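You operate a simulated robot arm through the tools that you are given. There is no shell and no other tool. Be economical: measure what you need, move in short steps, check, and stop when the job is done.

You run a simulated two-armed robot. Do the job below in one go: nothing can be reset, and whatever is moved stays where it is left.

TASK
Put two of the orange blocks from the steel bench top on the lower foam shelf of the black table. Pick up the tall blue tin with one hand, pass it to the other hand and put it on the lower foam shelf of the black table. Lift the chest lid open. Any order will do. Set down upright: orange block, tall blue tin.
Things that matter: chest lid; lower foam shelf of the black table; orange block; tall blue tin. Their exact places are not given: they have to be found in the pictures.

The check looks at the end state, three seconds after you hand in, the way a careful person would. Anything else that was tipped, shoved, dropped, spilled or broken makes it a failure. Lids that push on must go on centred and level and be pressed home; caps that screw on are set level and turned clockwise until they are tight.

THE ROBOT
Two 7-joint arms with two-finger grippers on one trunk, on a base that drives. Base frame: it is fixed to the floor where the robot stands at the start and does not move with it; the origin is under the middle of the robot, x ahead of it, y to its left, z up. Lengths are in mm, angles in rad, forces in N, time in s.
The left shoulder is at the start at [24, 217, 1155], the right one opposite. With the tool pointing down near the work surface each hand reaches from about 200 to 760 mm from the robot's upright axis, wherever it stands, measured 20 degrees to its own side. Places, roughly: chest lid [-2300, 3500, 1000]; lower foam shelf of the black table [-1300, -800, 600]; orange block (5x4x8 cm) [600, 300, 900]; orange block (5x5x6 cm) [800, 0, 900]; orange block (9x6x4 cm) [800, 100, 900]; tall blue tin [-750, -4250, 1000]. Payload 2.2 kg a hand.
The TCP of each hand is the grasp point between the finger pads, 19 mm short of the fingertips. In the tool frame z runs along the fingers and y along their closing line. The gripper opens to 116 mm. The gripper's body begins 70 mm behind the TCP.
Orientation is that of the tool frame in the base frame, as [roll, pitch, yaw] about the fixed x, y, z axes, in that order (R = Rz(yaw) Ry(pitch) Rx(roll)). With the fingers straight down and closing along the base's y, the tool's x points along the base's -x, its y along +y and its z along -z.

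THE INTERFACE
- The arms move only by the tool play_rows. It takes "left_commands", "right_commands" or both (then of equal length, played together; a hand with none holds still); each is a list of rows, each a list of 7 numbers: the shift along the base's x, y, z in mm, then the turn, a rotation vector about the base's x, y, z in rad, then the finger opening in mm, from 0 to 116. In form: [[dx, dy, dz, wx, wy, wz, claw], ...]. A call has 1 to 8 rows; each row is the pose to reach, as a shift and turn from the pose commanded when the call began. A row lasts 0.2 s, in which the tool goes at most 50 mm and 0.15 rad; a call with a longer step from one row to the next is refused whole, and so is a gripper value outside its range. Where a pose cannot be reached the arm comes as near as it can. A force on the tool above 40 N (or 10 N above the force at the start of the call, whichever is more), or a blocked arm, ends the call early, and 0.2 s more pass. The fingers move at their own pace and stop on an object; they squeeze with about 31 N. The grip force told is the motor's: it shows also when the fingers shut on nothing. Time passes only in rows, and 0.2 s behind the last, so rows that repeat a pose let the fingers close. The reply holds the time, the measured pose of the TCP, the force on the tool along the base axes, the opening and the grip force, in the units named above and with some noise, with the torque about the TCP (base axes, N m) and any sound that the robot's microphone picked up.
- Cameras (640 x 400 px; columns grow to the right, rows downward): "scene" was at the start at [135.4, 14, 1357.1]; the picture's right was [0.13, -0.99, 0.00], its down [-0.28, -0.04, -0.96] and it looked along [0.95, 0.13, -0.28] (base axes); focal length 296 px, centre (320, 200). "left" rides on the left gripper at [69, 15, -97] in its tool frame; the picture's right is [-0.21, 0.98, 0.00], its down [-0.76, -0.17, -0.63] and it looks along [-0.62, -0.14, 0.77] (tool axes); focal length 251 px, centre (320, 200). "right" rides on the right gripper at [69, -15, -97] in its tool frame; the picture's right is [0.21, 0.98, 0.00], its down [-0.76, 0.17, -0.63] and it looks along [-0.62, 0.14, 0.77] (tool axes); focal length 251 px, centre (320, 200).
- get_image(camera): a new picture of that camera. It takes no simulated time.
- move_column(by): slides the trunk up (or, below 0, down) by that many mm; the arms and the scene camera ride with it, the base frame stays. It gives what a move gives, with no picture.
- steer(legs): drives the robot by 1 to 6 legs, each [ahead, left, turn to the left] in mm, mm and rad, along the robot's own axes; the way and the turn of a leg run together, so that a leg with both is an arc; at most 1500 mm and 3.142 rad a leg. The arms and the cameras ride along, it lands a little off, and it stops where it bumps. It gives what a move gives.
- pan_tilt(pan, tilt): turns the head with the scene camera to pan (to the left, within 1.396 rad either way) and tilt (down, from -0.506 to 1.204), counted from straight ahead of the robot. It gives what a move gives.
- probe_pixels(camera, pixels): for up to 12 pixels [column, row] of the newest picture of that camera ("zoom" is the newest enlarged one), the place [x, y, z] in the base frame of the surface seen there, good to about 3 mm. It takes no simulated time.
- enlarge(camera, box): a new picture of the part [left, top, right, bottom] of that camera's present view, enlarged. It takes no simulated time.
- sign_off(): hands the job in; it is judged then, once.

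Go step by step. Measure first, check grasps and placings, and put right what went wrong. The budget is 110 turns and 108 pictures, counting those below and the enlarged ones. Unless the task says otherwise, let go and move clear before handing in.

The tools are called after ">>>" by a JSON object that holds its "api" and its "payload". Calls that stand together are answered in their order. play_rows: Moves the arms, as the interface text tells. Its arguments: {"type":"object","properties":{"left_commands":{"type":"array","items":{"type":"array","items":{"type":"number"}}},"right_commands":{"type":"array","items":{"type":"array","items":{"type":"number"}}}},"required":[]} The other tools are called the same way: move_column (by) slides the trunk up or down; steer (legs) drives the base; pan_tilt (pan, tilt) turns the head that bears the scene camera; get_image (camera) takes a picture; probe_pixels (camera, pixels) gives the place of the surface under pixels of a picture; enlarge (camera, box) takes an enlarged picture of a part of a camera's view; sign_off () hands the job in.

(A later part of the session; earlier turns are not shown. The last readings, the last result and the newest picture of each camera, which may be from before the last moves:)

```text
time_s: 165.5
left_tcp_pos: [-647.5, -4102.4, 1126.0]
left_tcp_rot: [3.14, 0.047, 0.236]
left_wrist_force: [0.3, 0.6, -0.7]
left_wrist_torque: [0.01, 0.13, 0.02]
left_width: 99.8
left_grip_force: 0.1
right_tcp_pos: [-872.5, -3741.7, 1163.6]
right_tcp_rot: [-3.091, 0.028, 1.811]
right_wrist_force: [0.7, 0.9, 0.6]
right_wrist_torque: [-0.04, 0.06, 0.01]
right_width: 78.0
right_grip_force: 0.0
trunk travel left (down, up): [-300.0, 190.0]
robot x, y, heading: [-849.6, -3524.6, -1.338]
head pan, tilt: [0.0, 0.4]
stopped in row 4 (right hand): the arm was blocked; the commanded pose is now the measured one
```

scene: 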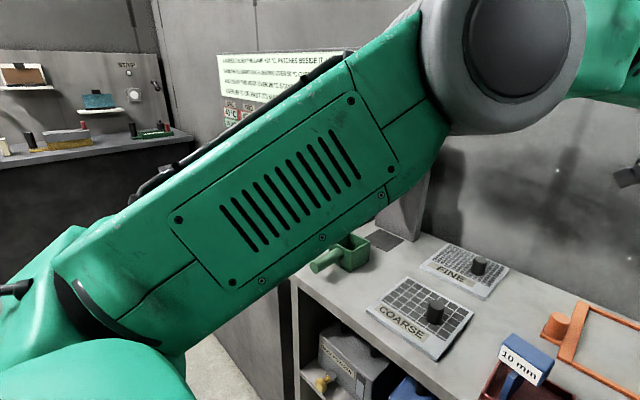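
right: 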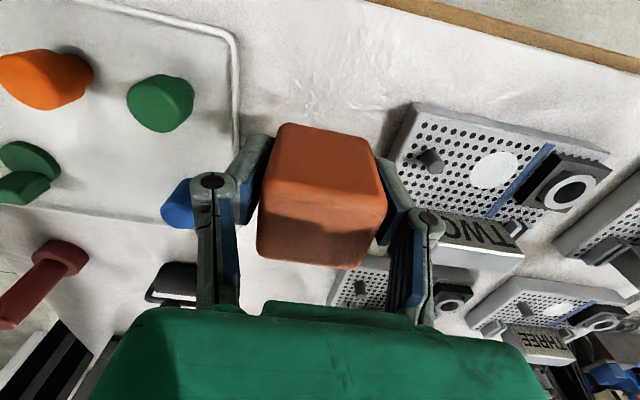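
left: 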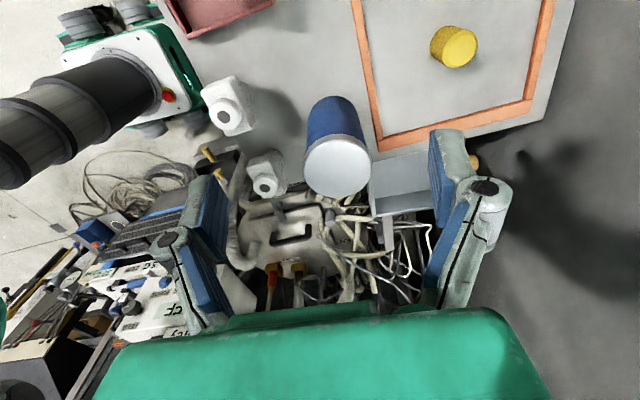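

The lean builds slowly toward the left again, now also "blocking" the right hand. Retracting that hand pushed its elbow out against the booth on the right, so I'll move the right hand forward again to draw the elbow in.

>>> {"api": "play_rows", "payload": {"right_commands": [[10, -42, 0, 0, 0, 0, 78], [20, -84, 0, 0, 0, 0, 78], [30, -126, 0, 0, 0, 0, 78], [42, -170, 0, 0, 0, 0, 78]]}}

>>> {"api": "play_rows", "payload": {"right_commands": [[0, 0, 0, 0, 0, 0, 78], [0, 0, 0, 0, 0, 0, 78], [0, 0, 0, 0, 0, 0, 78], [0, 0, 0, 0, 0, 0, 78], [0, 0, 0, 0, 0, 0, 78], [0, 0, 0, 0, 0, 0, 78], [0, 0, 0, 0, 0, 0, 78], [0, 0, 0, 0, 0, 0, 78]]}}

>>> {"api": "play_rows", "payload": {"right_commands": [[0, 0, 0, 0, 0, 0, 78], [0, 0, 0, 0, 0, 0, 78], [0, 0, 0, 0, 0, 0, 78], [0, 0, 0, 0, 0, 0, 78], [0, 0, 0, 0, 0, 0, 78], [0, 0, 0, 0, 0, 0, 78]]}}

>>> {"api": "play_rows", "payload": {"right_commands": [[0, 0, 0, 0, 0, 0, 78], [0, 0, 0, 0, 0, 0, 78], [0, 0, 0, 0, 0, 0, 78], [0, 0, 0, 0, 0, 0, 78], [0, 0, 0, 0, 0, 0, 78], [0, 0, 0, 0, 0, 0, 78]]}}

>>> {"api": "get_image", "payload": {"camera": "scene"}}

```text
time_s: 166.5
left_tcp_pos: [-687.6, -4113.9, 1124.9]
left_tcp_rot: [-3.141, 0.022, 0.233]
left_wrist_force: [-0.1, 0.2, -1.3]
left_wrist_torque: [0.08, -0.08, -0.01]
left_width: 99.8
left_grip_force: 0.0
right_tcp_pos: [-869.4, -3921.0, 1159.7]
right_tcp_rot: [-3.119, 0.026, 1.806]
right_wrist_force: [-0.4, -0.5, 0.2]
right_wrist_torque: [0.08, -0.03, -0.06]
right_width: 77.7
right_grip_force: 0.1
trunk travel left (down, up): [-300.0, 190.0]
robot x, y, heading: [-854.5, -3527.6, -1.334]
head pan, tilt: [0.0, 0.4]
```

```text
time_s: 168.5
left_tcp_pos: [-720.2, -4113.7, 1128.9]
left_tcp_rot: [3.134, 0.003, 0.224]
left_wrist_force: [-1.4, 0.1, -0.1]
left_wrist_torque: [0.0, -0.11, -0.01]
left_width: 99.7
left_grip_force: 0.0
right_tcp_pos: [-898.8, -3920.8, 1158.9]
right_tcp_rot: [-3.139, 0.034, 1.801]
right_wrist_force: [-1.2, -0.6, -0.5]
right_wrist_torque: [0.04, -0.09, 0.01]
right_width: 77.9
right_grip_force: 0.1
trunk travel left (down, up): [-300.0, 190.0]
robot x, y, heading: [-860.1, -3529.3, -1.342]
head pan, tilt: [0.0, 0.4]
stopped in row 8 (right hand): the arm was blocked; the commanded pose is now the measured one
```

```text
time_s: 169.9
left_tcp_pos: [-689.4, -4106.3, 1127.7]
left_tcp_rot: [3.138, 0.026, 0.228]
left_wrist_force: [0.0, -0.8, -0.7]
left_wrist_torque: [-0.02, -0.02, 0.01]
left_width: 100.0
left_grip_force: 0.1
right_tcp_pos: [-868.6, -3915.2, 1162.0]
right_tcp_rot: [-3.115, 0.031, 1.806]
right_wrist_force: [-0.2, 0.5, 0.3]
right_wrist_torque: [-0.01, 0.05, -0.01]
right_width: 78.0
right_grip_force: 0.0
trunk travel left (down, up): [-300.0, 190.0]
robot x, y, heading: [-860.2, -3529.3, -1.334]
head pan, tilt: [0.0, 0.4]
```

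```text
time_s: 171.5
left_tcp_pos: [-637.6, -4091.8, 1132.1]
left_tcp_rot: [3.129, 0.063, 0.235]
left_wrist_force: [2.0, 0.4, 0.4]
left_wrist_torque: [-0.02, 0.18, -0.02]
left_width: 100.1
left_grip_force: 0.1
right_tcp_pos: [-817.4, -3894.7, 1166.9]
right_tcp_rot: [-3.076, 0.04, 1.814]
right_wrist_force: [1.4, 0.9, 0.3]
right_wrist_torque: [-0.12, 0.12, 0.02]
right_width: 78.0
right_grip_force: 0.1
trunk travel left (down, up): [-300.0, 190.0]
robot x, y, heading: [-843.7, -3526.8, -1.333]
head pan, tilt: [0.0, 0.4]
stopped in row 6 (right hand): the arm was blocked; the commanded pose is now the measured one
```

```text
30 pictures are left
```

scene: 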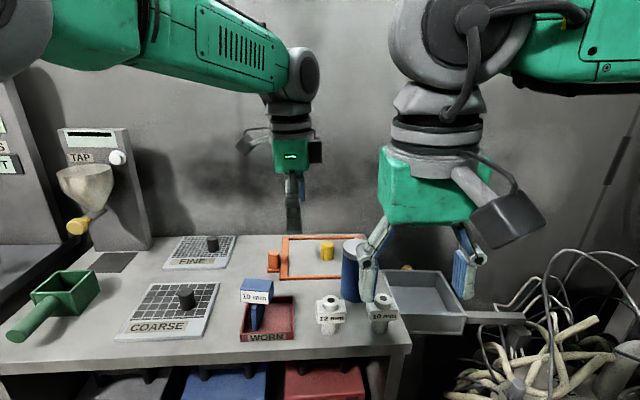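

The oscillation is self-sustained with both arms out and the trunk high; at the shelf, with the trunk low, it died away. I'll raise the left hand and lower the trunk to calm it.

>>> {"api": "play_rows", "payload": {"left_commands": [[0, 0, 40, 0, 0, 0, 100], [0, 0, 80, 0, 0, 0, 100]]}}

>>> {"api": "move_column", "payload": {"by": -120}}

>>> {"api": "play_rows", "payload": {"left_commands": [[0, 0, 40, 0, 0, 0, 100], [0, 0, 80, 0, 0, 0, 100], [0, 0, 110, 0, 0, 0, 100]], "right_commands": [[0, 0, 0, 0, 0, 0, 78], [0, 0, 0, 0, 0, 0, 78], [0, 0, 0, 0, 0, 0, 78]]}}

>>> {"api": "move_column", "payload": {"by": -100}}

>>> {"api": "play_rows", "payload": {"left_commands": [[0, 0, 0, 0, 0, 0, 100], [0, 0, 0, 0, 0, 0, 100], [0, 0, 0, 0, 0, 0, 100], [0, 0, 0, 0, 0, 0, 100], [0, 0, 0, 0, 0, 0, 100], [0, 0, 0, 0, 0, 0, 100], [0, 0, 0, 0, 0, 0, 100], [0, 0, 0, 0, 0, 0, 100]]}}

>>> {"api": "play_rows", "payload": {"left_commands": [[0, 0, 0, 0, 0, 0, 100], [0, 0, 0, 0, 0, 0, 100], [0, 0, 0, 0, 0, 0, 100], [0, 0, 0, 0, 0, 0, 100], [0, 0, 0, 0, 0, 0, 100], [0, 0, 0, 0, 0, 0, 100], [0, 0, 0, 0, 0, 0, 100], [0, 0, 0, 0, 0, 0, 100]]}}

>>> {"api": "play_rows", "payload": {"left_commands": [[0, 0, 0, 0, 0, 0, 100], [0, 0, 0, 0, 0, 0, 100], [0, 0, 0, 0, 0, 0, 100], [0, 0, 0, 0, 0, 0, 100]]}}

>>> {"api": "get_image", "payload": {"camera": "scene"}}

```text
time_s: 172.1
left_tcp_pos: [-664.5, -4098.5, 1215.4]
left_tcp_rot: [3.132, 0.042, 0.233]
left_wrist_force: [0.4, 0.2, 0.0]
left_wrist_torque: [0.0, 0.0, 0.0]
left_width: 100.2
left_grip_force: 0.1
right_tcp_pos: [-848.1, -3904.6, 1165.4]
right_tcp_rot: [-3.101, 0.038, 1.805]
right_wrist_force: [0.0, 0.0, 0.2]
right_wrist_torque: [0.03, 0.02, 0.0]
right_width: 78.1
right_grip_force: 0.0
trunk travel left (down, up): [-300.0, 190.0]
robot x, y, heading: [-851.2, -3523.4, -1.335]
head pan, tilt: [0.0, 0.4]
```

```text
time_s: 173.6
left_tcp_pos: [-708.2, -4109.8, 1094.7]
left_tcp_rot: [3.131, 0.01, 0.227]
left_wrist_force: [-2.8, -1.0, 0.4]
left_wrist_torque: [0.06, -0.21, -0.02]
left_width: 99.8
left_grip_force: 0.0
right_tcp_pos: [-887.7, -3913.2, 1043.0]
right_tcp_rot: [-3.135, 0.035, 1.804]
right_wrist_force: [-1.2, -0.5, 1.0]
right_wrist_torque: [0.11, -0.14, -0.01]
right_width: 78.0
right_grip_force: 0.1
trunk travel left (down, up): [-180.0, 310.0]
robot x, y, heading: [-857.7, -3529.8, -1.342]
head pan, tilt: [0.0, 0.4]
```

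```text
time_s: 174.6
left_tcp_pos: [-664.2, -4085.6, 1199.7]
left_tcp_rot: [3.131, 0.044, 0.229]
left_wrist_force: [1.3, -0.4, -0.4]
left_wrist_torque: [0.03, 0.08, 0.0]
left_width: 100.0
left_grip_force: 0.1
left hand out of reach, approached as far as the arm can: row 2, 3
right_tcp_pos: [-852.2, -3902.2, 1045.5]
right_tcp_rot: [-3.095, 0.038, 1.807]
right_wrist_force: [1.0, 0.0, -0.1]
right_wrist_torque: [-0.01, 0.01, 0.0]
right_width: 77.8
right_grip_force: 0.1
trunk travel left (down, up): [-180.0, 310.0]
robot x, y, heading: [-855.5, -3531.8, -1.34]
head pan, tilt: [0.0, 0.4]
stopped in row 3 (left hand): the arm was blocked; the commanded pose is now the measured one
```

```text
time_s: 175.9
left_tcp_pos: [-703.5, -4085.1, 1097.4]
left_tcp_rot: [3.13, 0.018, 0.222]
left_wrist_force: [-1.2, -1.7, 0.8]
left_wrist_torque: [0.04, -0.16, 0.01]
left_width: 100.0
left_grip_force: 0.0
right_tcp_pos: [-884.2, -3909.3, 945.1]
right_tcp_rot: [-3.125, 0.039, 1.801]
right_wrist_force: [-1.2, 0.6, 0.1]
right_wrist_torque: [0.08, -0.1, -0.02]
right_width: 78.1
right_grip_force: 0.0
trunk travel left (down, up): [-80.0, 410.0]
robot x, y, heading: [-863.6, -3530.1, -1.333]
head pan, tilt: [0.0, 0.4]
```

```text
time_s: 177.7
left_tcp_pos: [-679.1, -4085.1, 1097.5]
left_tcp_rot: [3.132, 0.033, 0.227]
left_wrist_force: [-0.2, -1.3, 0.0]
left_wrist_torque: [0.02, -0.03, -0.02]
left_width: 100.0
left_grip_force: 0.1
right_tcp_pos: [-863.9, -3904.9, 945.8]
right_tcp_rot: [-3.107, 0.039, 1.803]
right_wrist_force: [-0.4, -0.2, 0.1]
right_wrist_torque: [0.03, -0.01, -0.04]
right_width: 78.1
right_grip_force: 0.0
trunk travel left (down, up): [-80.0, 410.0]
robot x, y, heading: [-858.9, -3533.3, -1.339]
head pan, tilt: [0.0, 0.4]
```

```text
time_s: 179.5
left_tcp_pos: [-659.1, -4077.8, 1095.6]
left_tcp_rot: [3.129, 0.048, 0.229]
left_wrist_force: [0.6, 0.2, -0.1]
left_wrist_torque: [-0.01, 0.08, 0.02]
left_width: 99.9
left_grip_force: 0.1
right_tcp_pos: [-847.2, -3900.7, 946.7]
right_tcp_rot: [-3.09, 0.039, 1.808]
right_wrist_force: [0.7, 1.0, 0.0]
right_wrist_torque: [-0.06, 0.03, -0.04]
right_width: 77.9
right_grip_force: 0.1
trunk travel left (down, up): [-80.0, 410.0]
robot x, y, heading: [-855.9, -3530.7, -1.342]
head pan, tilt: [0.0, 0.4]
```

```text
time_s: 180.5
left_tcp_pos: [-673.4, -4079.5, 1096.1]
left_tcp_rot: [3.13, 0.039, 0.227]
left_wrist_force: [-0.2, -0.8, 0.0]
left_wrist_torque: [-0.05, 0.03, -0.01]
left_width: 100.1
left_grip_force: 0.0
right_tcp_pos: [-857.5, -3903.5, 945.9]
right_tcp_rot: [-3.101, 0.037, 1.804]
right_wrist_force: [0.0, 0.4, 0.5]
right_wrist_torque: [0.0, 0.0, 0.03]
right_width: 77.6
right_grip_force: 0.1
trunk travel left (down, up): [-80.0, 410.0]
robot x, y, heading: [-858.3, -3530.3, -1.337]
head pan, tilt: [0.0, 0.4]
```

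```text
29 pictures are left
```

scene: 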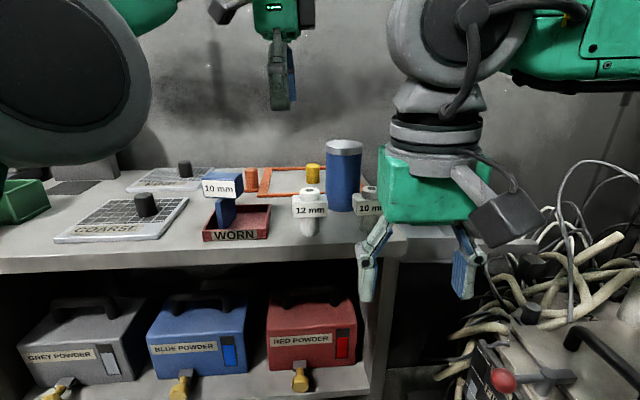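

The sway is shrinking (±10 mm) with the trunk low. I'll wait more and measure the tin's new place at (343,145).

>>> {"api": "probe_pixels", "payload": {"camera": "scene", "pixels": [[343, 144], [328, 146], [358, 146], [343, 170], [343, 190], [343, 150]]}}

>>> {"api": "play_rows", "payload": {"left_commands": [[0, 0, 0, 0, 0, 0, 100], [0, 0, 0, 0, 0, 0, 100], [0, 0, 0, 0, 0, 0, 100], [0, 0, 0, 0, 0, 0, 100], [0, 0, 0, 0, 0, 0, 100], [0, 0, 0, 0, 0, 0, 100], [0, 0, 0, 0, 0, 0, 100], [0, 0, 0, 0, 0, 0, 100]]}}

>>> {"api": "play_rows", "payload": {"left_commands": [[0, 0, 0, 0, 0, 0, 100], [0, 0, 0, 0, 0, 0, 100], [0, 0, 0, 0, 0, 0, 100], [0, 0, 0, 0, 0, 0, 100], [0, 0, 0, 0, 0, 0, 100], [0, 0, 0, 0, 0, 0, 100], [0, 0, 0, 0, 0, 0, 100], [0, 0, 0, 0, 0, 0, 100]]}}

>>> {"api": "play_rows", "payload": {"left_commands": [[0, 0, 0, 0, 0, 0, 100], [0, 0, 0, 0, 0, 0, 100], [0, 0, 0, 0, 0, 0, 100], [0, 0, 0, 0, 0, 0, 100]]}}

>>> {"api": "get_image", "payload": {"camera": "left"}}

```text
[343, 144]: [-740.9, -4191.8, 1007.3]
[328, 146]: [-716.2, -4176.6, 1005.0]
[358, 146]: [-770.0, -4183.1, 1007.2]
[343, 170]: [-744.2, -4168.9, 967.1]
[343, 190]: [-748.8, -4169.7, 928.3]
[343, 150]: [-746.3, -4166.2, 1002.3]
```

```text
time_s: 182.3
left_tcp_pos: [-680.6, -4082.7, 1097.8]
left_tcp_rot: [3.129, 0.033, 0.226]
left_wrist_force: [-0.2, -0.1, 0.3]
left_wrist_torque: [0.0, -0.03, 0.06]
left_width: 99.9
left_grip_force: 0.0
right_tcp_pos: [-865.0, -3904.6, 945.9]
right_tcp_rot: [-3.11, 0.038, 1.807]
right_wrist_force: [-0.5, -0.2, -0.3]
right_wrist_torque: [0.01, -0.05, -0.02]
right_width: 78.0
right_grip_force: 0.1
trunk travel left (down, up): [-80.0, 410.0]
robot x, y, heading: [-862.8, -3534.6, -1.34]
head pan, tilt: [0.0, 0.4]
```

```text
time_s: 184.1
left_tcp_pos: [-675.8, -4081.2, 1097.2]
left_tcp_rot: [3.129, 0.036, 0.226]
left_wrist_force: [1.2, 1.0, -0.1]
left_wrist_torque: [0.04, 0.01, 0.01]
left_width: 100.1
left_grip_force: 0.1
right_tcp_pos: [-860.8, -3904.7, 946.0]
right_tcp_rot: [-3.105, 0.039, 1.804]
right_wrist_force: [0.4, -1.2, -0.5]
right_wrist_torque: [0.02, 0.01, 0.02]
right_width: 77.7
right_grip_force: 0.1
trunk travel left (down, up): [-80.0, 410.0]
robot x, y, heading: [-859.9, -3533.0, -1.337]
head pan, tilt: [0.0, 0.4]
```

```text
time_s: 185.1
left_tcp_pos: [-675.2, -4082.1, 1098.0]
left_tcp_rot: [3.13, 0.036, 0.227]
left_wrist_force: [0.0, -0.1, -0.6]
left_wrist_torque: [0.02, 0.01, 0.03]
left_width: 99.9
left_grip_force: 0.1
right_tcp_pos: [-859.2, -3905.0, 945.9]
right_tcp_rot: [-3.104, 0.039, 1.804]
right_wrist_force: [-0.5, 0.0, 0.1]
right_wrist_torque: [-0.01, 0.02, 0.02]
right_width: 77.7
right_grip_force: 0.1
trunk travel left (down, up): [-80.0, 410.0]
robot x, y, heading: [-860.3, -3529.5, -1.333]
head pan, tilt: [0.0, 0.4]
```

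```text
28 pictures are left
```

left: 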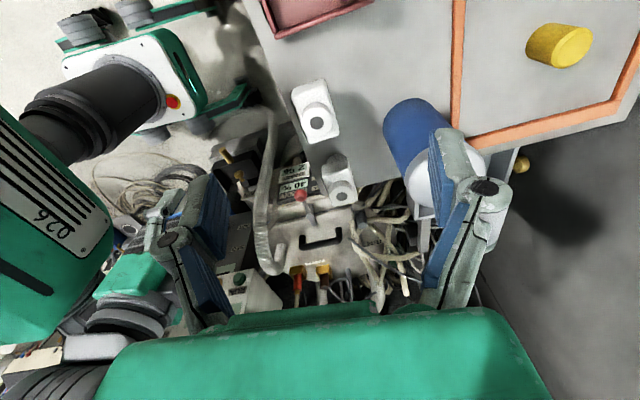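

Settled. The tin's axis is at about (−738,−4199), so I'll move over it, level the tool, and let things calm before descending.

>>> {"api": "play_rows", "payload": {"left_commands": [[-10, -20, 0, 0.005, -0.008, 0, 100], [-22, -42, 0, 0.01, -0.016, 0, 100], [-34, -64, 0, 0.019, -0.032, 0, 100], [-46, -86, 0, 0.019, -0.032, 0, 100], [-56, -104, 0, 0.019, -0.032, 0, 100], [-63, -117, 0, 0.019, -0.032, 0, 100], [-63, -117, 0, 0.019, -0.032, 0, 100], [-63, -117, 0, 0.019, -0.032, 0, 100]]}}

>>> {"api": "play_rows", "payload": {"left_commands": [[0, 0, 0, 0, 0, 0, 100], [0, 0, 0, 0, 0, 0, 100], [0, 0, 0, 0, 0, 0, 100], [0, 0, 0, 0, 0, 0, 100], [0, 0, 0, 0, 0, 0, 100], [0, 0, 0, 0, 0, 0, 100], [0, 0, 0, 0, 0, 0, 100], [0, 0, 0, 0, 0, 0, 100]]}}

>>> {"api": "play_rows", "payload": {"left_commands": [[0, 0, 0, 0, 0, 0, 100], [0, 0, 0, 0, 0, 0, 100], [0, 0, 0, 0, 0, 0, 100], [0, 0, 0, 0, 0, 0, 100]]}}

>>> {"api": "get_image", "payload": {"camera": "left"}}

>>> {"api": "probe_pixels", "payload": {"camera": "left", "pixels": [[320, 140], [290, 140], [350, 140], [320, 115], [320, 165]]}}

```text
time_s: 186.9
left_tcp_pos: [-710.8, -4095.1, 1053.1]
left_tcp_rot: [3.141, 0.003, 0.227]
left_wrist_force: [0.4, -0.4, -0.3]
left_wrist_torque: [-0.01, -0.01, -0.01]
left_width: 100.0
left_grip_force: 0.0
left hand out of reach, approached as far as the arm can: row 1, 2, 3, 4, 5, 6, 7, 8
right_tcp_pos: [-860.9, -3905.3, 946.7]
right_tcp_rot: [-3.103, 0.038, 1.806]
right_wrist_force: [0.4, -0.6, -0.1]
right_wrist_torque: [0.01, -0.03, -0.02]
right_width: 78.1
right_grip_force: 0.0
trunk travel left (down, up): [-80.0, 410.0]
robot x, y, heading: [-856.4, -3530.5, -1.34]
head pan, tilt: [0.0, 0.4]
```

```text
time_s: 188.7
left_tcp_pos: [-711.1, -4095.5, 1052.5]
left_tcp_rot: [-3.141, 0.0, 0.228]
left_wrist_force: [0.3, 0.4, 0.3]
left_wrist_torque: [0.0, 0.01, 0.03]
left_width: 100.0
left_grip_force: 0.0
right_tcp_pos: [-859.7, -3905.0, 946.6]
right_tcp_rot: [-3.101, 0.037, 1.805]
right_wrist_force: [0.6, 0.1, 0.4]
right_wrist_torque: [0.0, 0.0, 0.03]
right_width: 78.1
right_grip_force: 0.2
trunk travel left (down, up): [-80.0, 410.0]
robot x, y, heading: [-863.1, -3530.6, -1.338]
head pan, tilt: [0.0, 0.4]
```

```text
time_s: 189.7
left_tcp_pos: [-710.3, -4095.8, 1052.8]
left_tcp_rot: [-3.141, 0.001, 0.227]
left_wrist_force: [0.1, 0.2, 0.4]
left_wrist_torque: [-0.01, 0.0, 0.02]
left_width: 100.1
left_grip_force: 0.0
right_tcp_pos: [-859.6, -3904.7, 945.6]
right_tcp_rot: [-3.102, 0.037, 1.805]
right_wrist_force: [-0.6, -0.4, 0.8]
right_wrist_torque: [0.03, 0.01, 0.05]
right_width: 77.6
right_grip_force: 0.1
trunk travel left (down, up): [-80.0, 410.0]
robot x, y, heading: [-855.8, -3530.1, -1.338]
head pan, tilt: [0.0, 0.4]
```

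```text
27 pictures are left
```

left: 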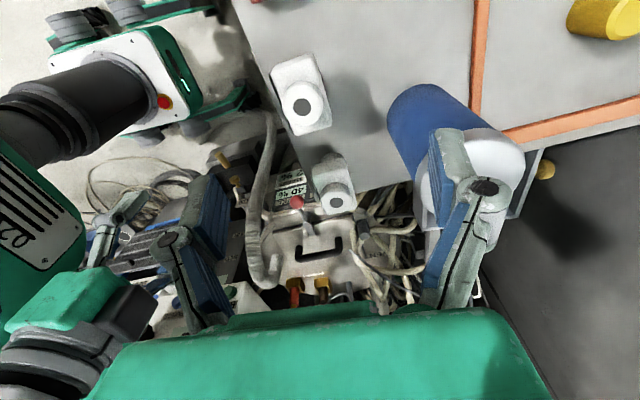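

```text
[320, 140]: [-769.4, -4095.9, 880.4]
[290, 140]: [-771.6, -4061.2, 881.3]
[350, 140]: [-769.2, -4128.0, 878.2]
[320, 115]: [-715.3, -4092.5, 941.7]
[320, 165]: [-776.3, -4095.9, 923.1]
```

The target was out of reach from here. I'll raise the trunk a little and drive 110 mm closer with the hand above the tin's height, then settle.

>>> {"api": "move_column", "payload": {"by": 50}}

>>> {"api": "steer", "payload": {"legs": [[110, 0, 0]]}}

>>> {"api": "play_rows", "payload": {"left_commands": [[0, 0, 0, 0, 0, 0, 100], [0, 0, 0, 0, 0, 0, 100], [0, 0, 0, 0, 0, 0, 100], [0, 0, 0, 0, 0, 0, 100], [0, 0, 0, 0, 0, 0, 100], [0, 0, 0, 0, 0, 0, 100], [0, 0, 0, 0, 0, 0, 100], [0, 0, 0, 0, 0, 0, 100]]}}

>>> {"api": "play_rows", "payload": {"left_commands": [[0, 0, 0, 0, 0, 0, 100], [0, 0, 0, 0, 0, 0, 100], [0, 0, 0, 0, 0, 0, 100], [0, 0, 0, 0, 0, 0, 100], [0, 0, 0, 0, 0, 0, 100], [0, 0, 0, 0, 0, 0, 100], [0, 0, 0, 0, 0, 0, 100], [0, 0, 0, 0, 0, 0, 100]]}}

>>> {"api": "play_rows", "payload": {"left_commands": [[0, 0, 0, 0, 0, 0, 100], [0, 0, 0, 0, 0, 0, 100], [0, 0, 0, 0, 0, 0, 100]]}}

```text
time_s: 190.6
left_tcp_pos: [-710.5, -4095.7, 1103.3]
left_tcp_rot: [-3.139, 0.001, 0.226]
left_wrist_force: [0.6, -0.7, -0.6]
left_wrist_torque: [0.01, -0.03, -0.03]
left_width: 100.1
left_grip_force: 0.0
right_tcp_pos: [-860.1, -3904.7, 996.1]
right_tcp_rot: [-3.103, 0.038, 1.806]
right_wrist_force: [-0.6, -0.1, 0.3]
right_wrist_torque: [-0.01, -0.01, 0.0]
right_width: 78.0
right_grip_force: 0.0
trunk travel left (down, up): [-130.0, 360.0]
robot x, y, heading: [-859.2, -3534.1, -1.337]
head pan, tilt: [0.0, 0.4]
```

```text
time_s: 191.8
left_tcp_pos: [-684.4, -4200.1, 1103.2]
left_tcp_rot: [3.141, 0.002, 0.229]
left_wrist_force: [0.7, -0.5, -0.7]
left_wrist_torque: [0.01, 0.05, 0.02]
left_width: 99.8
left_grip_force: 0.1
right_tcp_pos: [-835.3, -4009.1, 995.7]
right_tcp_rot: [-3.105, 0.037, 1.806]
right_wrist_force: [-0.4, -1.0, 1.3]
right_wrist_torque: [0.02, -0.01, -0.03]
right_width: 77.9
right_grip_force: 0.0
trunk travel left (down, up): [-130.0, 360.0]
robot x, y, heading: [-835.3, -3633.8, -1.335]
head pan, tilt: [0.0, 0.4]
```

```text
time_s: 193.6
left_tcp_pos: [-686.6, -4197.3, 1106.9]
left_tcp_rot: [3.139, 0.002, 0.228]
left_wrist_force: [-0.1, -0.6, 0.8]
left_wrist_torque: [0.01, -0.03, 0.02]
left_width: 100.0
left_grip_force: 0.0
right_tcp_pos: [-834.6, -4005.4, 997.3]
right_tcp_rot: [-3.103, 0.041, 1.807]
right_wrist_force: [0.4, 0.3, 0.4]
right_wrist_torque: [-0.04, -0.01, -0.01]
right_width: 77.9
right_grip_force: 0.0
trunk travel left (down, up): [-130.0, 360.0]
robot x, y, heading: [-837.4, -3633.3, -1.341]
head pan, tilt: [0.0, 0.4]
```

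```text
time_s: 195.4
left_tcp_pos: [-686.6, -4198.9, 1106.7]
left_tcp_rot: [3.139, 0.003, 0.229]
left_wrist_force: [0.5, 0.6, 0.0]
left_wrist_torque: [0.02, -0.03, -0.01]
left_width: 99.8
left_grip_force: 0.0
right_tcp_pos: [-835.1, -4006.3, 996.3]
right_tcp_rot: [-3.104, 0.039, 1.805]
right_wrist_force: [-0.4, 0.3, 0.0]
right_wrist_torque: [-0.03, -0.03, 0.05]
right_width: 78.0
right_grip_force: 0.2
trunk travel left (down, up): [-130.0, 360.0]
robot x, y, heading: [-828.8, -3635.6, -1.334]
head pan, tilt: [0.0, 0.4]
```

```text
time_s: 196.2
left_tcp_pos: [-687.1, -4198.1, 1106.5]
left_tcp_rot: [3.137, 0.003, 0.229]
left_wrist_force: [-0.3, 0.3, 0.0]
left_wrist_torque: [-0.02, 0.02, 0.0]
left_width: 99.8
left_grip_force: 0.1
right_tcp_pos: [-835.1, -4005.5, 997.0]
right_tcp_rot: [-3.104, 0.041, 1.805]
right_wrist_force: [0.6, 0.2, -0.1]
right_wrist_torque: [0.01, 0.01, 0.0]
right_width: 77.7
right_grip_force: 0.0
trunk travel left (down, up): [-130.0, 360.0]
robot x, y, heading: [-832.4, -3633.0, -1.332]
head pan, tilt: [0.0, 0.4]
```

Rock steady now. I'll move 51 mm to the tin's axis and verify with the wrist camera.

>>> {"api": "play_rows", "payload": {"left_commands": [[-15, 0, -10, 0, 0, 0, 100], [-30, 0, -20, 0, 0, 0, 100], [-42, -1, -30, 0, 0, 0, 100], [-51, -1, -40, 0, 0, 0, 100], [-51, -1, -50, 0, 0, 0, 100], [-51, -1, -50, 0, 0, 0, 100]]}}

>>> {"api": "play_rows", "payload": {"left_commands": [[0, 0, 0, 0, 0, 0, 100], [0, 0, 0, 0, 0, 0, 100], [0, 0, 0, 0, 0, 0, 100], [0, 0, 0, 0, 0, 0, 100], [0, 0, 0, 0, 0, 0, 100], [0, 0, 0, 0, 0, 0, 100], [0, 0, 0, 0, 0, 0, 100], [0, 0, 0, 0, 0, 0, 100]]}}

>>> {"api": "get_image", "payload": {"camera": "left"}}

>>> {"api": "probe_pixels", "payload": {"camera": "left", "pixels": [[320, 150], [290, 150], [350, 150], [320, 120], [320, 180], [320, 195]]}}

```text
time_s: 197.8
left_tcp_pos: [-712.1, -4203.4, 1027.5]
left_tcp_rot: [-3.083, 0.019, 0.267]
left_wrist_force: [-1.0, 0.2, -0.6]
left_wrist_torque: [-0.02, 0.02, 0.0]
left_width: 99.9
left_grip_force: 0.0
left hand out of reach, approached as far as the arm can: row 2
right_tcp_pos: [-835.4, -4003.0, 998.0]
right_tcp_rot: [-3.104, 0.046, 1.806]
right_wrist_force: [0.1, 1.2, -0.5]
right_wrist_torque: [0.0, -0.06, -0.05]
right_width: 78.3
right_grip_force: 0.0
trunk travel left (down, up): [-130.0, 360.0]
robot x, y, heading: [-832.8, -3633.7, -1.332]
head pan, tilt: [0.0, 0.4]
stopped in row 6 (left hand): the arm was blocked; the commanded pose is now the measured one
```

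```text
time_s: 199.6
left_tcp_pos: [-711.8, -4204.0, 1030.8]
left_tcp_rot: [-3.088, 0.023, 0.265]
left_wrist_force: [-0.3, -0.5, -0.2]
left_wrist_torque: [-0.01, 0.01, -0.03]
left_width: 100.0
left_grip_force: 0.0
right_tcp_pos: [-835.4, -4003.0, 998.1]
right_tcp_rot: [-3.103, 0.043, 1.806]
right_wrist_force: [0.7, 0.1, 0.2]
right_wrist_torque: [0.03, 0.01, 0.01]
right_width: 78.1
right_grip_force: 0.0
trunk travel left (down, up): [-130.0, 360.0]
robot x, y, heading: [-832.1, -3637.2, -1.335]
head pan, tilt: [0.0, 0.4]
```

```text
26 pictures are left
```

left: 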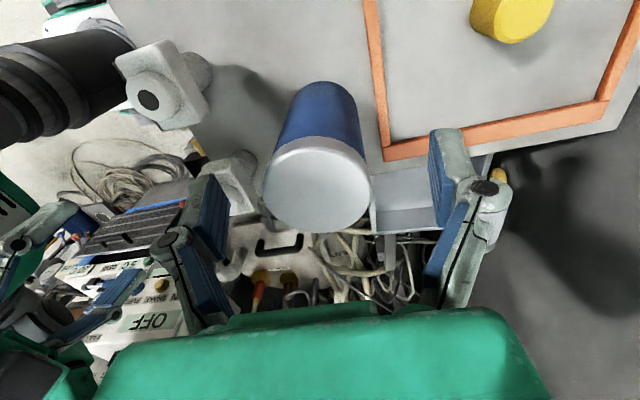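

```text
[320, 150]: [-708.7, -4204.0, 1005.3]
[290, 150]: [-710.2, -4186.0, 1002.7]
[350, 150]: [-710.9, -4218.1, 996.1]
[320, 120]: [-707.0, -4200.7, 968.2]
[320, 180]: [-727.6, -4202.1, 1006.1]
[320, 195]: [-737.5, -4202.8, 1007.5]
```

The tin's top centre is about (−736,−4201), and the hand stopped 25 mm short, slightly tilted. I'll level it and move on at this lower height, where reach is better.

>>> {"api": "play_rows", "payload": {"left_commands": [[-6, 0, 0, -0.015, -0.012, -0.012, 100], [-12, 1, 0, -0.03, -0.024, -0.024, 100], [-18, 2, 0, -0.045, -0.036, -0.035, 100], [-24, 3, 0, -0.045, -0.036, -0.035, 100], [-24, 3, 0, -0.045, -0.036, -0.035, 100]]}}

>>> {"api": "get_image", "payload": {"camera": "scene"}}

```text
time_s: 201.0
left_tcp_pos: [-710.8, -4204.8, 1025.7]
left_tcp_rot: [-3.117, 0.023, 0.273]
left_wrist_force: [0.4, 0.9, 0.9]
left_wrist_torque: [0.02, -0.02, 0.01]
left_width: 100.0
left_grip_force: 0.0
right_tcp_pos: [-835.4, -3998.4, 1000.5]
right_tcp_rot: [-3.101, 0.048, 1.808]
right_wrist_force: [0.5, 1.2, 0.1]
right_wrist_torque: [-0.02, 0.04, 0.0]
right_width: 78.0
right_grip_force: 0.1
trunk travel left (down, up): [-130.0, 360.0]
robot x, y, heading: [-831.8, -3633.7, -1.336]
head pan, tilt: [0.0, 0.4]
stopped in row 5 (left hand): the arm was blocked; the commanded pose is now the measured one
```

```text
25 pictures are left
```

scene: 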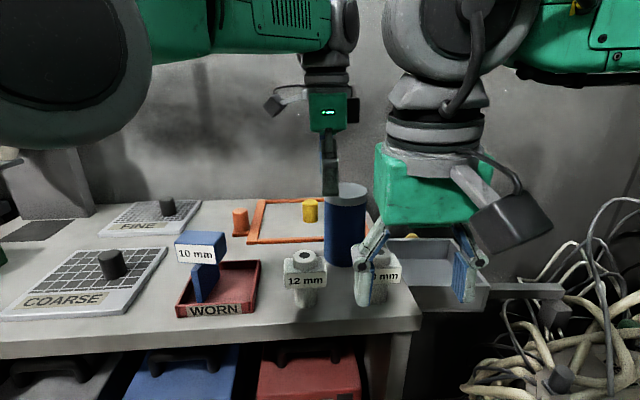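

The left wrist (345,40) is jammed next to the right arm's wrist joint (390,40). I'll move the right hand back, right and up, then retry the left move.

>>> {"api": "play_rows", "payload": {"right_commands": [[-12, 20, 10, 0, 0, 0, 78], [-26, 42, 20, 0, 0, 0, 78], [-45, 65, 35, 0, 0, 0, 78], [-70, 85, 40, 0, 0, 0, 78], [-100, 95, 40, 0, 0, 0, 78], [-125, 100, 40, 0, 0, 0, 78]]}}

>>> {"api": "play_rows", "payload": {"left_commands": [[-6, 0, 0, -0.007, -0.007, -0.012, 100], [-12, 1, 0, -0.014, -0.014, -0.024, 100], [-18, 2, 0, -0.02, -0.022, -0.036, 100], [-25, 3, 0, -0.02, -0.022, -0.04, 100], [-25, 3, 0, -0.02, -0.022, -0.04, 100], [-25, 3, 0, -0.02, -0.022, -0.04, 100], [-25, 3, 0, -0.02, -0.022, -0.04, 100]]}}

>>> {"api": "play_rows", "payload": {"left_commands": [[0, 0, 0, 0, 0, 0, 100], [0, 0, 0, 0, 0, 0, 100], [0, 0, 0, 0, 0, 0, 100], [0, 0, 0, 0, 0, 0, 100], [0, 0, 0, 0, 0, 0, 100]]}}

>>> {"api": "get_image", "payload": {"camera": "scene"}}

```text
time_s: 202.4
left_tcp_pos: [-714.2, -4202.7, 1029.9]
left_tcp_rot: [-3.124, 0.022, 0.268]
left_wrist_force: [-0.3, 1.1, -0.3]
left_wrist_torque: [-0.01, 0.01, -0.01]
left_width: 100.3
left_grip_force: 0.1
right_tcp_pos: [-962.4, -3898.9, 1038.0]
right_tcp_rot: [-3.102, 0.047, 1.807]
right_wrist_force: [-0.6, 0.3, 0.7]
right_wrist_torque: [0.05, -0.01, 0.01]
right_width: 78.1
right_grip_force: 0.1
trunk travel left (down, up): [-130.0, 360.0]
robot x, y, heading: [-832.8, -3635.0, -1.341]
head pan, tilt: [0.0, 0.4]
```

```text
time_s: 204.0
left_tcp_pos: [-719.9, -4206.0, 1031.5]
left_tcp_rot: [-3.135, 0.031, 0.254]
left_wrist_force: [0.4, -0.7, -0.1]
left_wrist_torque: [0.0, 0.03, -0.01]
left_width: 100.1
left_grip_force: 0.1
right_tcp_pos: [-960.5, -3898.8, 1039.5]
right_tcp_rot: [-3.104, 0.047, 1.806]
right_wrist_force: [-0.3, 0.9, 0.8]
right_wrist_torque: [-0.04, -0.02, 0.02]
right_width: 78.0
right_grip_force: 0.2
trunk travel left (down, up): [-130.0, 360.0]
robot x, y, heading: [-831.5, -3635.8, -1.334]
head pan, tilt: [0.0, 0.4]
```

```text
time_s: 205.2
left_tcp_pos: [-719.8, -4206.0, 1030.5]
left_tcp_rot: [-3.138, 0.031, 0.255]
left_wrist_force: [-0.9, 0.5, 0.0]
left_wrist_torque: [0.01, -0.01, 0.01]
left_width: 100.0
left_grip_force: 0.1
right_tcp_pos: [-960.8, -3899.0, 1038.6]
right_tcp_rot: [-3.102, 0.048, 1.806]
right_wrist_force: [1.1, 0.6, -0.5]
right_wrist_torque: [0.02, 0.01, 0.0]
right_width: 77.9
right_grip_force: 0.1
trunk travel left (down, up): [-130.0, 360.0]
robot x, y, heading: [-831.8, -3628.8, -1.338]
head pan, tilt: [0.0, 0.4]
```

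```text
24 pictures are left
```

scene: 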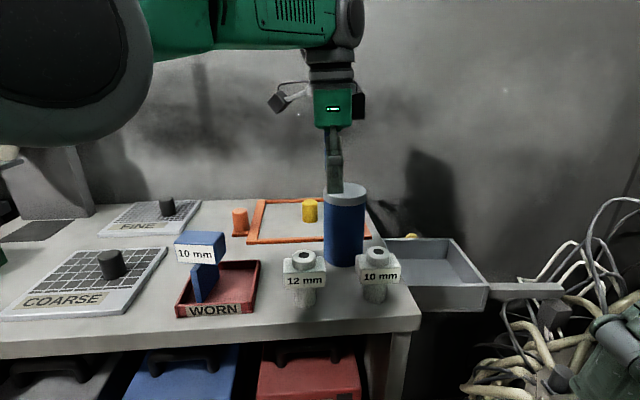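

The left arm is 16 mm short of its command, but the hand is level and otherwise clear. I'll nudge the base 20 mm right and settle instead of fighting the arm.

>>> {"api": "steer", "payload": {"legs": [[-6, -20, 0]]}}

>>> {"api": "play_rows", "payload": {"right_commands": [[0, 0, 0, 0, 0, 0, 78], [0, 0, 0, 0, 0, 0, 78], [0, 0, 0, 0, 0, 0, 78], [0, 0, 0, 0, 0, 0, 78], [0, 0, 0, 0, 0, 0, 78], [0, 0, 0, 0, 0, 0, 78], [0, 0, 0, 0, 0, 0, 78], [0, 0, 0, 0, 0, 0, 78]]}}

>>> {"api": "play_rows", "payload": {"right_commands": [[0, 0, 0, 0, 0, 0, 78], [0, 0, 0, 0, 0, 0, 78], [0, 0, 0, 0, 0, 0, 78], [0, 0, 0, 0, 0, 0, 78], [0, 0, 0, 0, 0, 0, 78], [0, 0, 0, 0, 0, 0, 78], [0, 0, 0, 0, 0, 0, 78], [0, 0, 0, 0, 0, 0, 78]]}}

>>> {"api": "play_rows", "payload": {"right_commands": [[0, 0, 0, 0, 0, 0, 78], [0, 0, 0, 0, 0, 0, 78], [0, 0, 0, 0, 0, 0, 78]]}}

>>> {"api": "get_image", "payload": {"camera": "left"}}

>>> {"api": "probe_pixels", "payload": {"camera": "left", "pixels": [[320, 150], [320, 180], [320, 210], [280, 185], [360, 185]]}}

```text
time_s: 206.0
left_tcp_pos: [-738.6, -4202.8, 1022.2]
left_tcp_rot: [-3.125, 0.023, 0.248]
left_wrist_force: [0.6, 0.1, 0.3]
left_wrist_torque: [-0.01, 0.01, 0.01]
left_width: 99.7
left_grip_force: 0.0
right_tcp_pos: [-973.3, -3897.4, 1040.4]
right_tcp_rot: [-3.096, 0.046, 1.81]
right_wrist_force: [0.9, -0.1, 0.2]
right_wrist_torque: [-0.02, 0.02, 0.03]
right_width: 77.8
right_grip_force: 0.0
trunk travel left (down, up): [-130.0, 360.0]
robot x, y, heading: [-852.8, -3629.5, -1.34]
head pan, tilt: [0.0, 0.4]
```

```text
time_s: 207.8
left_tcp_pos: [-725.2, -4198.5, 1026.6]
left_tcp_rot: [-3.129, 0.038, 0.251]
left_wrist_force: [-0.1, 0.6, 1.2]
left_wrist_torque: [-0.04, 0.05, -0.01]
left_width: 99.9
left_grip_force: 0.0
right_tcp_pos: [-962.9, -3891.4, 1042.1]
right_tcp_rot: [-3.085, 0.049, 1.812]
right_wrist_force: [0.6, 0.3, -0.2]
right_wrist_torque: [-0.02, 0.04, 0.03]
right_width: 77.9
right_grip_force: 0.1
trunk travel left (down, up): [-130.0, 360.0]
robot x, y, heading: [-849.1, -3632.5, -1.34]
head pan, tilt: [0.0, 0.4]
```

```text
time_s: 209.6
left_tcp_pos: [-731.8, -4200.5, 1025.9]
left_tcp_rot: [-3.13, 0.034, 0.252]
left_wrist_force: [0.5, -0.8, 0.3]
left_wrist_torque: [0.02, 0.01, 0.01]
left_width: 100.2
left_grip_force: 0.2
right_tcp_pos: [-969.7, -3893.5, 1040.6]
right_tcp_rot: [-3.091, 0.05, 1.808]
right_wrist_force: [-0.4, 0.3, -0.1]
right_wrist_torque: [0.03, 0.0, -0.03]
right_width: 78.0
right_grip_force: 0.0
trunk travel left (down, up): [-130.0, 360.0]
robot x, y, heading: [-850.7, -3633.6, -1.337]
head pan, tilt: [0.0, 0.4]
```

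```text
time_s: 210.4
left_tcp_pos: [-732.9, -4200.8, 1025.2]
left_tcp_rot: [-3.129, 0.032, 0.251]
left_wrist_force: [-0.3, -0.8, 0.8]
left_wrist_torque: [-0.03, 0.03, 0.01]
left_width: 100.0
left_grip_force: 0.0
right_tcp_pos: [-969.7, -3893.2, 1040.4]
right_tcp_rot: [-3.09, 0.049, 1.808]
right_wrist_force: [0.3, -0.1, 0.9]
right_wrist_torque: [0.0, 0.0, 0.02]
right_width: 78.0
right_grip_force: 0.1
trunk travel left (down, up): [-130.0, 360.0]
robot x, y, heading: [-854.9, -3630.1, -1.338]
head pan, tilt: [0.0, 0.4]
```

```text
23 pictures are left
```

left: 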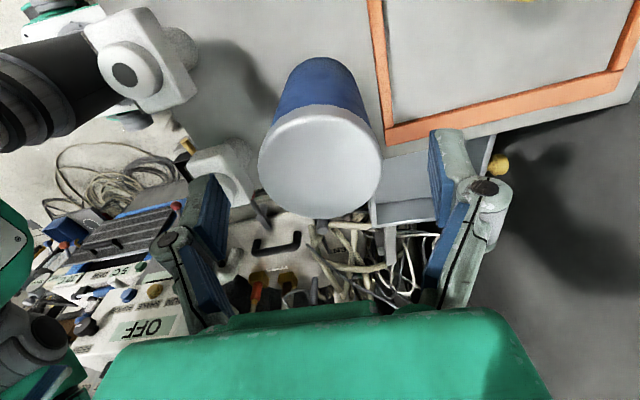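

```text
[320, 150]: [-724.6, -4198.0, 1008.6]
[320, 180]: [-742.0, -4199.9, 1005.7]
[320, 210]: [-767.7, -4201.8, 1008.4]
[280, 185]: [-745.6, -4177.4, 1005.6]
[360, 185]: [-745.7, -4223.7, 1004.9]
```

The hand (−733,−4201) is centred on the tin (−738,−4200). I'll descend 50 mm and check the position before closing.

>>> {"api": "play_rows", "payload": {"left_commands": [[0, 0, -12, 0, 0, 0, 100], [0, 0, -25, 0, 0, 0, 100], [0, 0, -38, 0, 0, 0, 100], [0, 0, -50, 0, 0, 0, 100], [0, 0, -50, 0, 0, 0, 100], [0, 0, -50, 0, 0, 0, 100]]}}

>>> {"api": "play_rows", "payload": {"left_commands": [[0, 0, 0, 0, 0, 0, 100], [0, 0, 0, 0, 0, 0, 100], [0, 0, 0, 0, 0, 0, 100], [0, 0, 0, 0, 0, 0, 100], [0, 0, 0, 0, 0, 0, 100]]}}

>>> {"api": "get_image", "payload": {"camera": "left"}}

```text
time_s: 211.8
left_tcp_pos: [-737.0, -4201.7, 971.6]
left_tcp_rot: [-3.127, 0.026, 0.246]
left_wrist_force: [1.1, 0.7, 0.2]
left_wrist_torque: [-0.01, -0.01, 0.02]
left_width: 100.0
left_grip_force: 0.0
right_tcp_pos: [-972.9, -3893.4, 1041.2]
right_tcp_rot: [-3.092, 0.052, 1.808]
right_wrist_force: [0.1, -0.3, -0.2]
right_wrist_torque: [-0.02, -0.02, 0.02]
right_width: 78.0
right_grip_force: 0.2
trunk travel left (down, up): [-130.0, 360.0]
robot x, y, heading: [-853.2, -3631.3, -1.336]
head pan, tilt: [0.0, 0.4]
```

```text
time_s: 213.0
left_tcp_pos: [-737.6, -4202.0, 972.7]
left_tcp_rot: [-3.128, 0.026, 0.248]
left_wrist_force: [-0.5, 0.6, 0.0]
left_wrist_torque: [-0.02, 0.03, -0.01]
left_width: 100.0
left_grip_force: 0.1
right_tcp_pos: [-973.5, -3893.3, 1041.0]
right_tcp_rot: [-3.092, 0.051, 1.809]
right_wrist_force: [-0.9, 0.2, -0.4]
right_wrist_torque: [-0.03, 0.01, 0.03]
right_width: 78.0
right_grip_force: 0.1
trunk travel left (down, up): [-130.0, 360.0]
robot x, y, heading: [-849.3, -3632.1, -1.337]
head pan, tilt: [0.0, 0.4]
```

```text
22 pictures are left
```

left: 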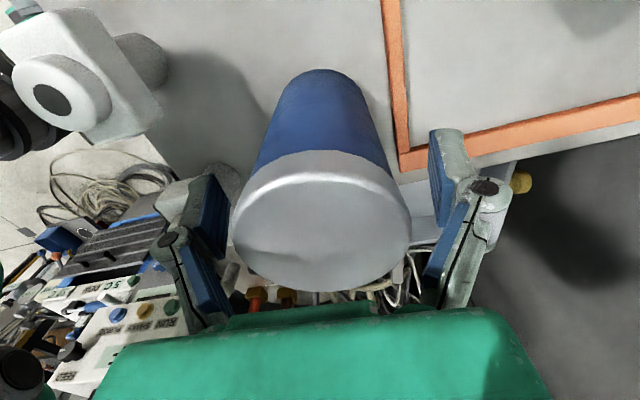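

Steady at (−737.6,−4202,972.7), right on the axis. I'll close and lift slightly.

>>> {"api": "play_rows", "payload": {"left_commands": [[0, 0, 0, 0, 0, 0, 80], [0, 0, 0, 0, 0, 0, 55], [0, 0, 0, 0, 0, 0, 50], [0, 0, 0, 0, 0, 0, 50], [0, 0, 5, 0, 0, 0, 50], [0, 0, 20, 0, 0, 0, 50], [0, 0, 40, 0, 0, 0, 50], [0, 0, 60, 0, 0, 0, 50]]}}

>>> {"api": "get_image", "payload": {"camera": "scene"}}

```text
time_s: 214.8
left_tcp_pos: [-735.5, -4202.3, 1032.9]
left_tcp_rot: [-3.127, 0.027, 0.247]
left_wrist_force: [-0.2, 0.5, -2.7]
left_wrist_torque: [0.01, 0.01, 0.0]
left_width: 68.1
left_grip_force: 31.2
right_tcp_pos: [-972.8, -3893.9, 1041.9]
right_tcp_rot: [-3.092, 0.05, 1.808]
right_wrist_force: [0.3, -0.5, 0.2]
right_wrist_torque: [0.02, 0.05, 0.0]
right_width: 78.3
right_grip_force: 0.0
trunk travel left (down, up): [-130.0, 360.0]
robot x, y, heading: [-850.3, -3633.0, -1.333]
head pan, tilt: [0.0, 0.4]
```

```text
21 pictures are left
```

scene: 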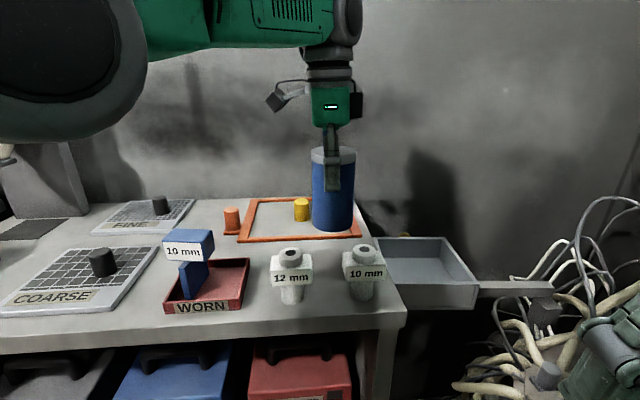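

The tin is held (68 mm). I'll raise the trunk so it clears the plugs, then back out to open floor.

>>> {"api": "move_column", "payload": {"by": 80}}

>>> {"api": "steer", "payload": {"legs": [[-800, 0, 0]]}}

>>> {"api": "move_column", "payload": {"by": -130}}

>>> {"api": "play_rows", "payload": {"left_commands": [[-12, 40, -10, 0, 0, 0, 50], [-24, 80, -20, 0, 0, 0, 50], [-36, 120, -25, 0, 0, 0, 50], [-36, 120, -25, 0, 0, 0, 50]], "right_commands": [[-10, -2, 0, 0, 0, -0.14, 100], [-20, -4, 0, 0, 0, -0.28, 100], [-30, -6, 0, 0, 0, -0.42, 100], [-40, -10, 0, 0, 0, -0.56, 100]]}}

>>> {"api": "play_rows", "payload": {"right_commands": [[0, 0, 0, 0, 0, -0.14, 100], [0, 0, 0, 0, 0, -0.28, 100], [0, 0, 0, 0, 0, -0.42, 100], [0, 0, 0, 0, 0, -0.56, 100], [0, 0, 0, 0, 0, -0.7, 100], [0, 0, 0, 0, 0, -0.84, 100], [0, 0, 0, 0, 0, -0.98, 100]]}}

>>> {"api": "get_image", "payload": {"camera": "scene"}}

```text
time_s: 216.0
left_tcp_pos: [-737.3, -4202.4, 1112.6]
left_tcp_rot: [-3.128, 0.026, 0.247]
left_wrist_force: [0.0, 0.0, -3.2]
left_wrist_torque: [-0.04, 0.03, -0.01]
left_width: 68.2
left_grip_force: 30.8
right_tcp_pos: [-971.5, -3893.5, 1119.8]
right_tcp_rot: [-3.092, 0.052, 1.807]
right_wrist_force: [0.6, 0.0, 0.3]
right_wrist_torque: [-0.03, 0.0, 0.02]
right_width: 77.9
right_grip_force: 0.1
trunk travel left (down, up): [-210.0, 280.0]
robot x, y, heading: [-852.7, -3635.7, -1.334]
head pan, tilt: [0.0, 0.4]
```

```text
time_s: 220.2
left_tcp_pos: [-923.1, -3431.3, 1113.0]
left_tcp_rot: [-3.125, 0.026, 0.235]
left_wrist_force: [0.2, -0.3, -3.3]
left_wrist_torque: [0.02, -0.03, -0.01]
left_width: 68.0
left_grip_force: 31.1
right_tcp_pos: [-1155.7, -3119.7, 1120.3]
right_tcp_rot: [-3.092, 0.052, 1.796]
right_wrist_force: [-0.3, 0.4, 0.0]
right_wrist_torque: [0.01, 0.02, 0.01]
right_width: 77.8
right_grip_force: 0.0
trunk travel left (down, up): [-210.0, 280.0]
robot x, y, heading: [-1034.0, -2861.2, -1.351]
head pan, tilt: [0.0, 0.4]
```

```text
time_s: 221.8
left_tcp_pos: [-922.0, -3429.3, 985.3]
left_tcp_rot: [-3.129, 0.027, 0.234]
left_wrist_force: [-0.8, 0.2, -3.5]
left_wrist_torque: [0.03, 0.0, 0.03]
left_width: 68.1
left_grip_force: 31.0
right_tcp_pos: [-1155.4, -3115.8, 992.1]
right_tcp_rot: [-3.091, 0.055, 1.798]
right_wrist_force: [0.0, -0.4, -0.5]
right_wrist_torque: [-0.02, 0.01, -0.01]
right_width: 78.0
right_grip_force: 0.1
trunk travel left (down, up): [-80.0, 410.0]
robot x, y, heading: [-1033.6, -2860.0, -1.353]
head pan, tilt: [0.0, 0.4]
```

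```text
time_s: 222.8
left_tcp_pos: [-958.0, -3307.8, 961.2]
left_tcp_rot: [-3.127, 0.027, 0.237]
left_wrist_force: [-0.1, -0.3, -4.6]
left_wrist_torque: [0.02, -0.04, -0.02]
left_width: 68.2
left_grip_force: 31.4
right_tcp_pos: [-1193.4, -3125.2, 988.6]
right_tcp_rot: [-3.091, 0.049, 1.234]
right_wrist_force: [-0.2, -0.3, 0.0]
right_wrist_torque: [0.02, -0.03, 0.02]
right_width: 99.8
right_grip_force: 0.0
trunk travel left (down, up): [-80.0, 410.0]
robot x, y, heading: [-1033.8, -2862.0, -1.35]
head pan, tilt: [0.0, 0.4]
```

```text
time_s: 224.4
left_tcp_pos: [-957.0, -3307.6, 960.9]
left_tcp_rot: [-3.13, 0.025, 0.234]
left_wrist_force: [0.0, -0.1, -3.5]
left_wrist_torque: [0.01, 0.02, 0.02]
left_width: 68.0
left_grip_force: 31.3
right_tcp_pos: [-1195.2, -3125.1, 990.9]
right_tcp_rot: [-3.089, 0.054, 0.253]
right_wrist_force: [-0.5, 0.1, 0.1]
right_wrist_torque: [0.02, 0.03, 0.01]
right_width: 100.3
right_grip_force: 0.1
trunk travel left (down, up): [-80.0, 410.0]
robot x, y, heading: [-1030.4, -2861.1, -1.351]
head pan, tilt: [0.0, 0.4]
```

```text
20 pictures are left
```

scene: 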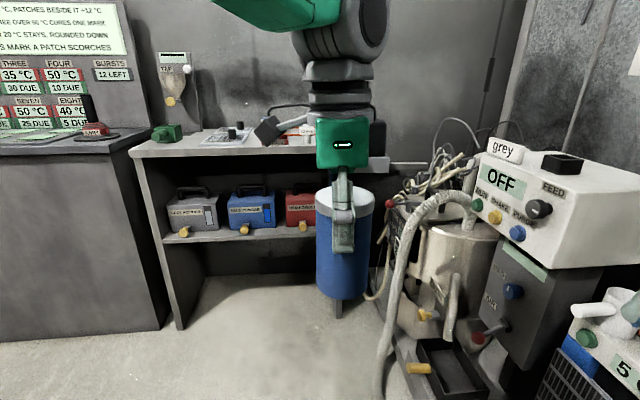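

Everything's steady. The right tool's camera side now faces left. I'll tip the tool about the ahead axis so it points left and 23° down, at a pre-grasp 150 mm right of the tin.

>>> {"api": "play_rows", "payload": {"right_commands": [[11, -27, 0, 0.0316, -0.1415, 0, 100], [23, -54, 0, 0.0632, -0.283, 0, 100], [34, -81, 0, 0.0948, -0.4245, 0, 100], [46, -108, 0, 0.1264, -0.566, 0, 100], [57, -135, -2, 0.158, -0.7075, 0, 100], [69, -162, -4, 0.1896, -0.849, 0, 100], [80, -189, -5, 0.2212, -0.9905, 0, 100], [92, -216, -6, 0.2528, -1.132, 0, 100]]}}

>>> {"api": "play_rows", "payload": {"right_commands": [[0, 0, 0, 0, 0, 0, 100], [0, 0, 0, 0, 0, 0, 100], [0, 0, 0, 0, 0, 0, 100]]}}

>>> {"api": "get_image", "payload": {"camera": "scene"}}

>>> {"api": "get_image", "payload": {"camera": "right"}}

```text
time_s: 226.2
left_tcp_pos: [-959.8, -3307.9, 960.8]
left_tcp_rot: [-3.128, 0.026, 0.234]
left_wrist_force: [-0.3, -0.4, -3.7]
left_wrist_torque: [0.02, -0.01, -0.01]
left_width: 68.1
left_grip_force: 31.4
right_tcp_pos: [-1102.7, -3342.9, 983.3]
right_tcp_rot: [3.123, -1.108, 0.296]
right_wrist_force: [0.3, 0.1, -1.2]
right_wrist_torque: [0.06, 0.01, 0.03]
right_width: 100.1
right_grip_force: 0.0
trunk travel left (down, up): [-80.0, 410.0]
robot x, y, heading: [-1027.3, -2860.0, -1.348]
head pan, tilt: [0.0, 0.4]
```

```text
time_s: 227.0
left_tcp_pos: [-957.4, -3308.8, 961.9]
left_tcp_rot: [-3.131, 0.026, 0.236]
left_wrist_force: [0.2, 0.1, -2.8]
left_wrist_torque: [0.03, -0.02, -0.02]
left_width: 67.8
left_grip_force: 31.1
right_tcp_pos: [-1102.0, -3342.7, 984.0]
right_tcp_rot: [3.122, -1.105, 0.297]
right_wrist_force: [-0.8, -0.3, -0.9]
right_wrist_torque: [-0.02, 0.01, 0.02]
right_width: 100.1
right_grip_force: 0.0
trunk travel left (down, up): [-80.0, 410.0]
robot x, y, heading: [-1031.1, -2861.4, -1.347]
head pan, tilt: [0.0, 0.4]
```

```text
19 pictures are left
```

scene: 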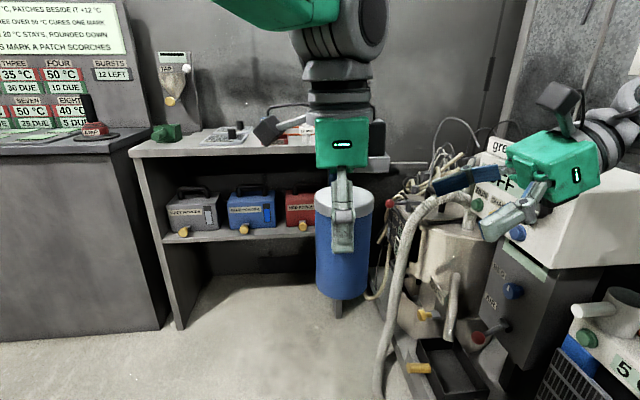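

```text
18 pictures are left
```

right: 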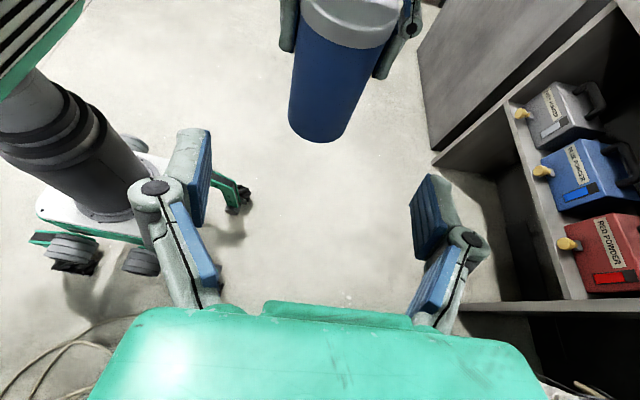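

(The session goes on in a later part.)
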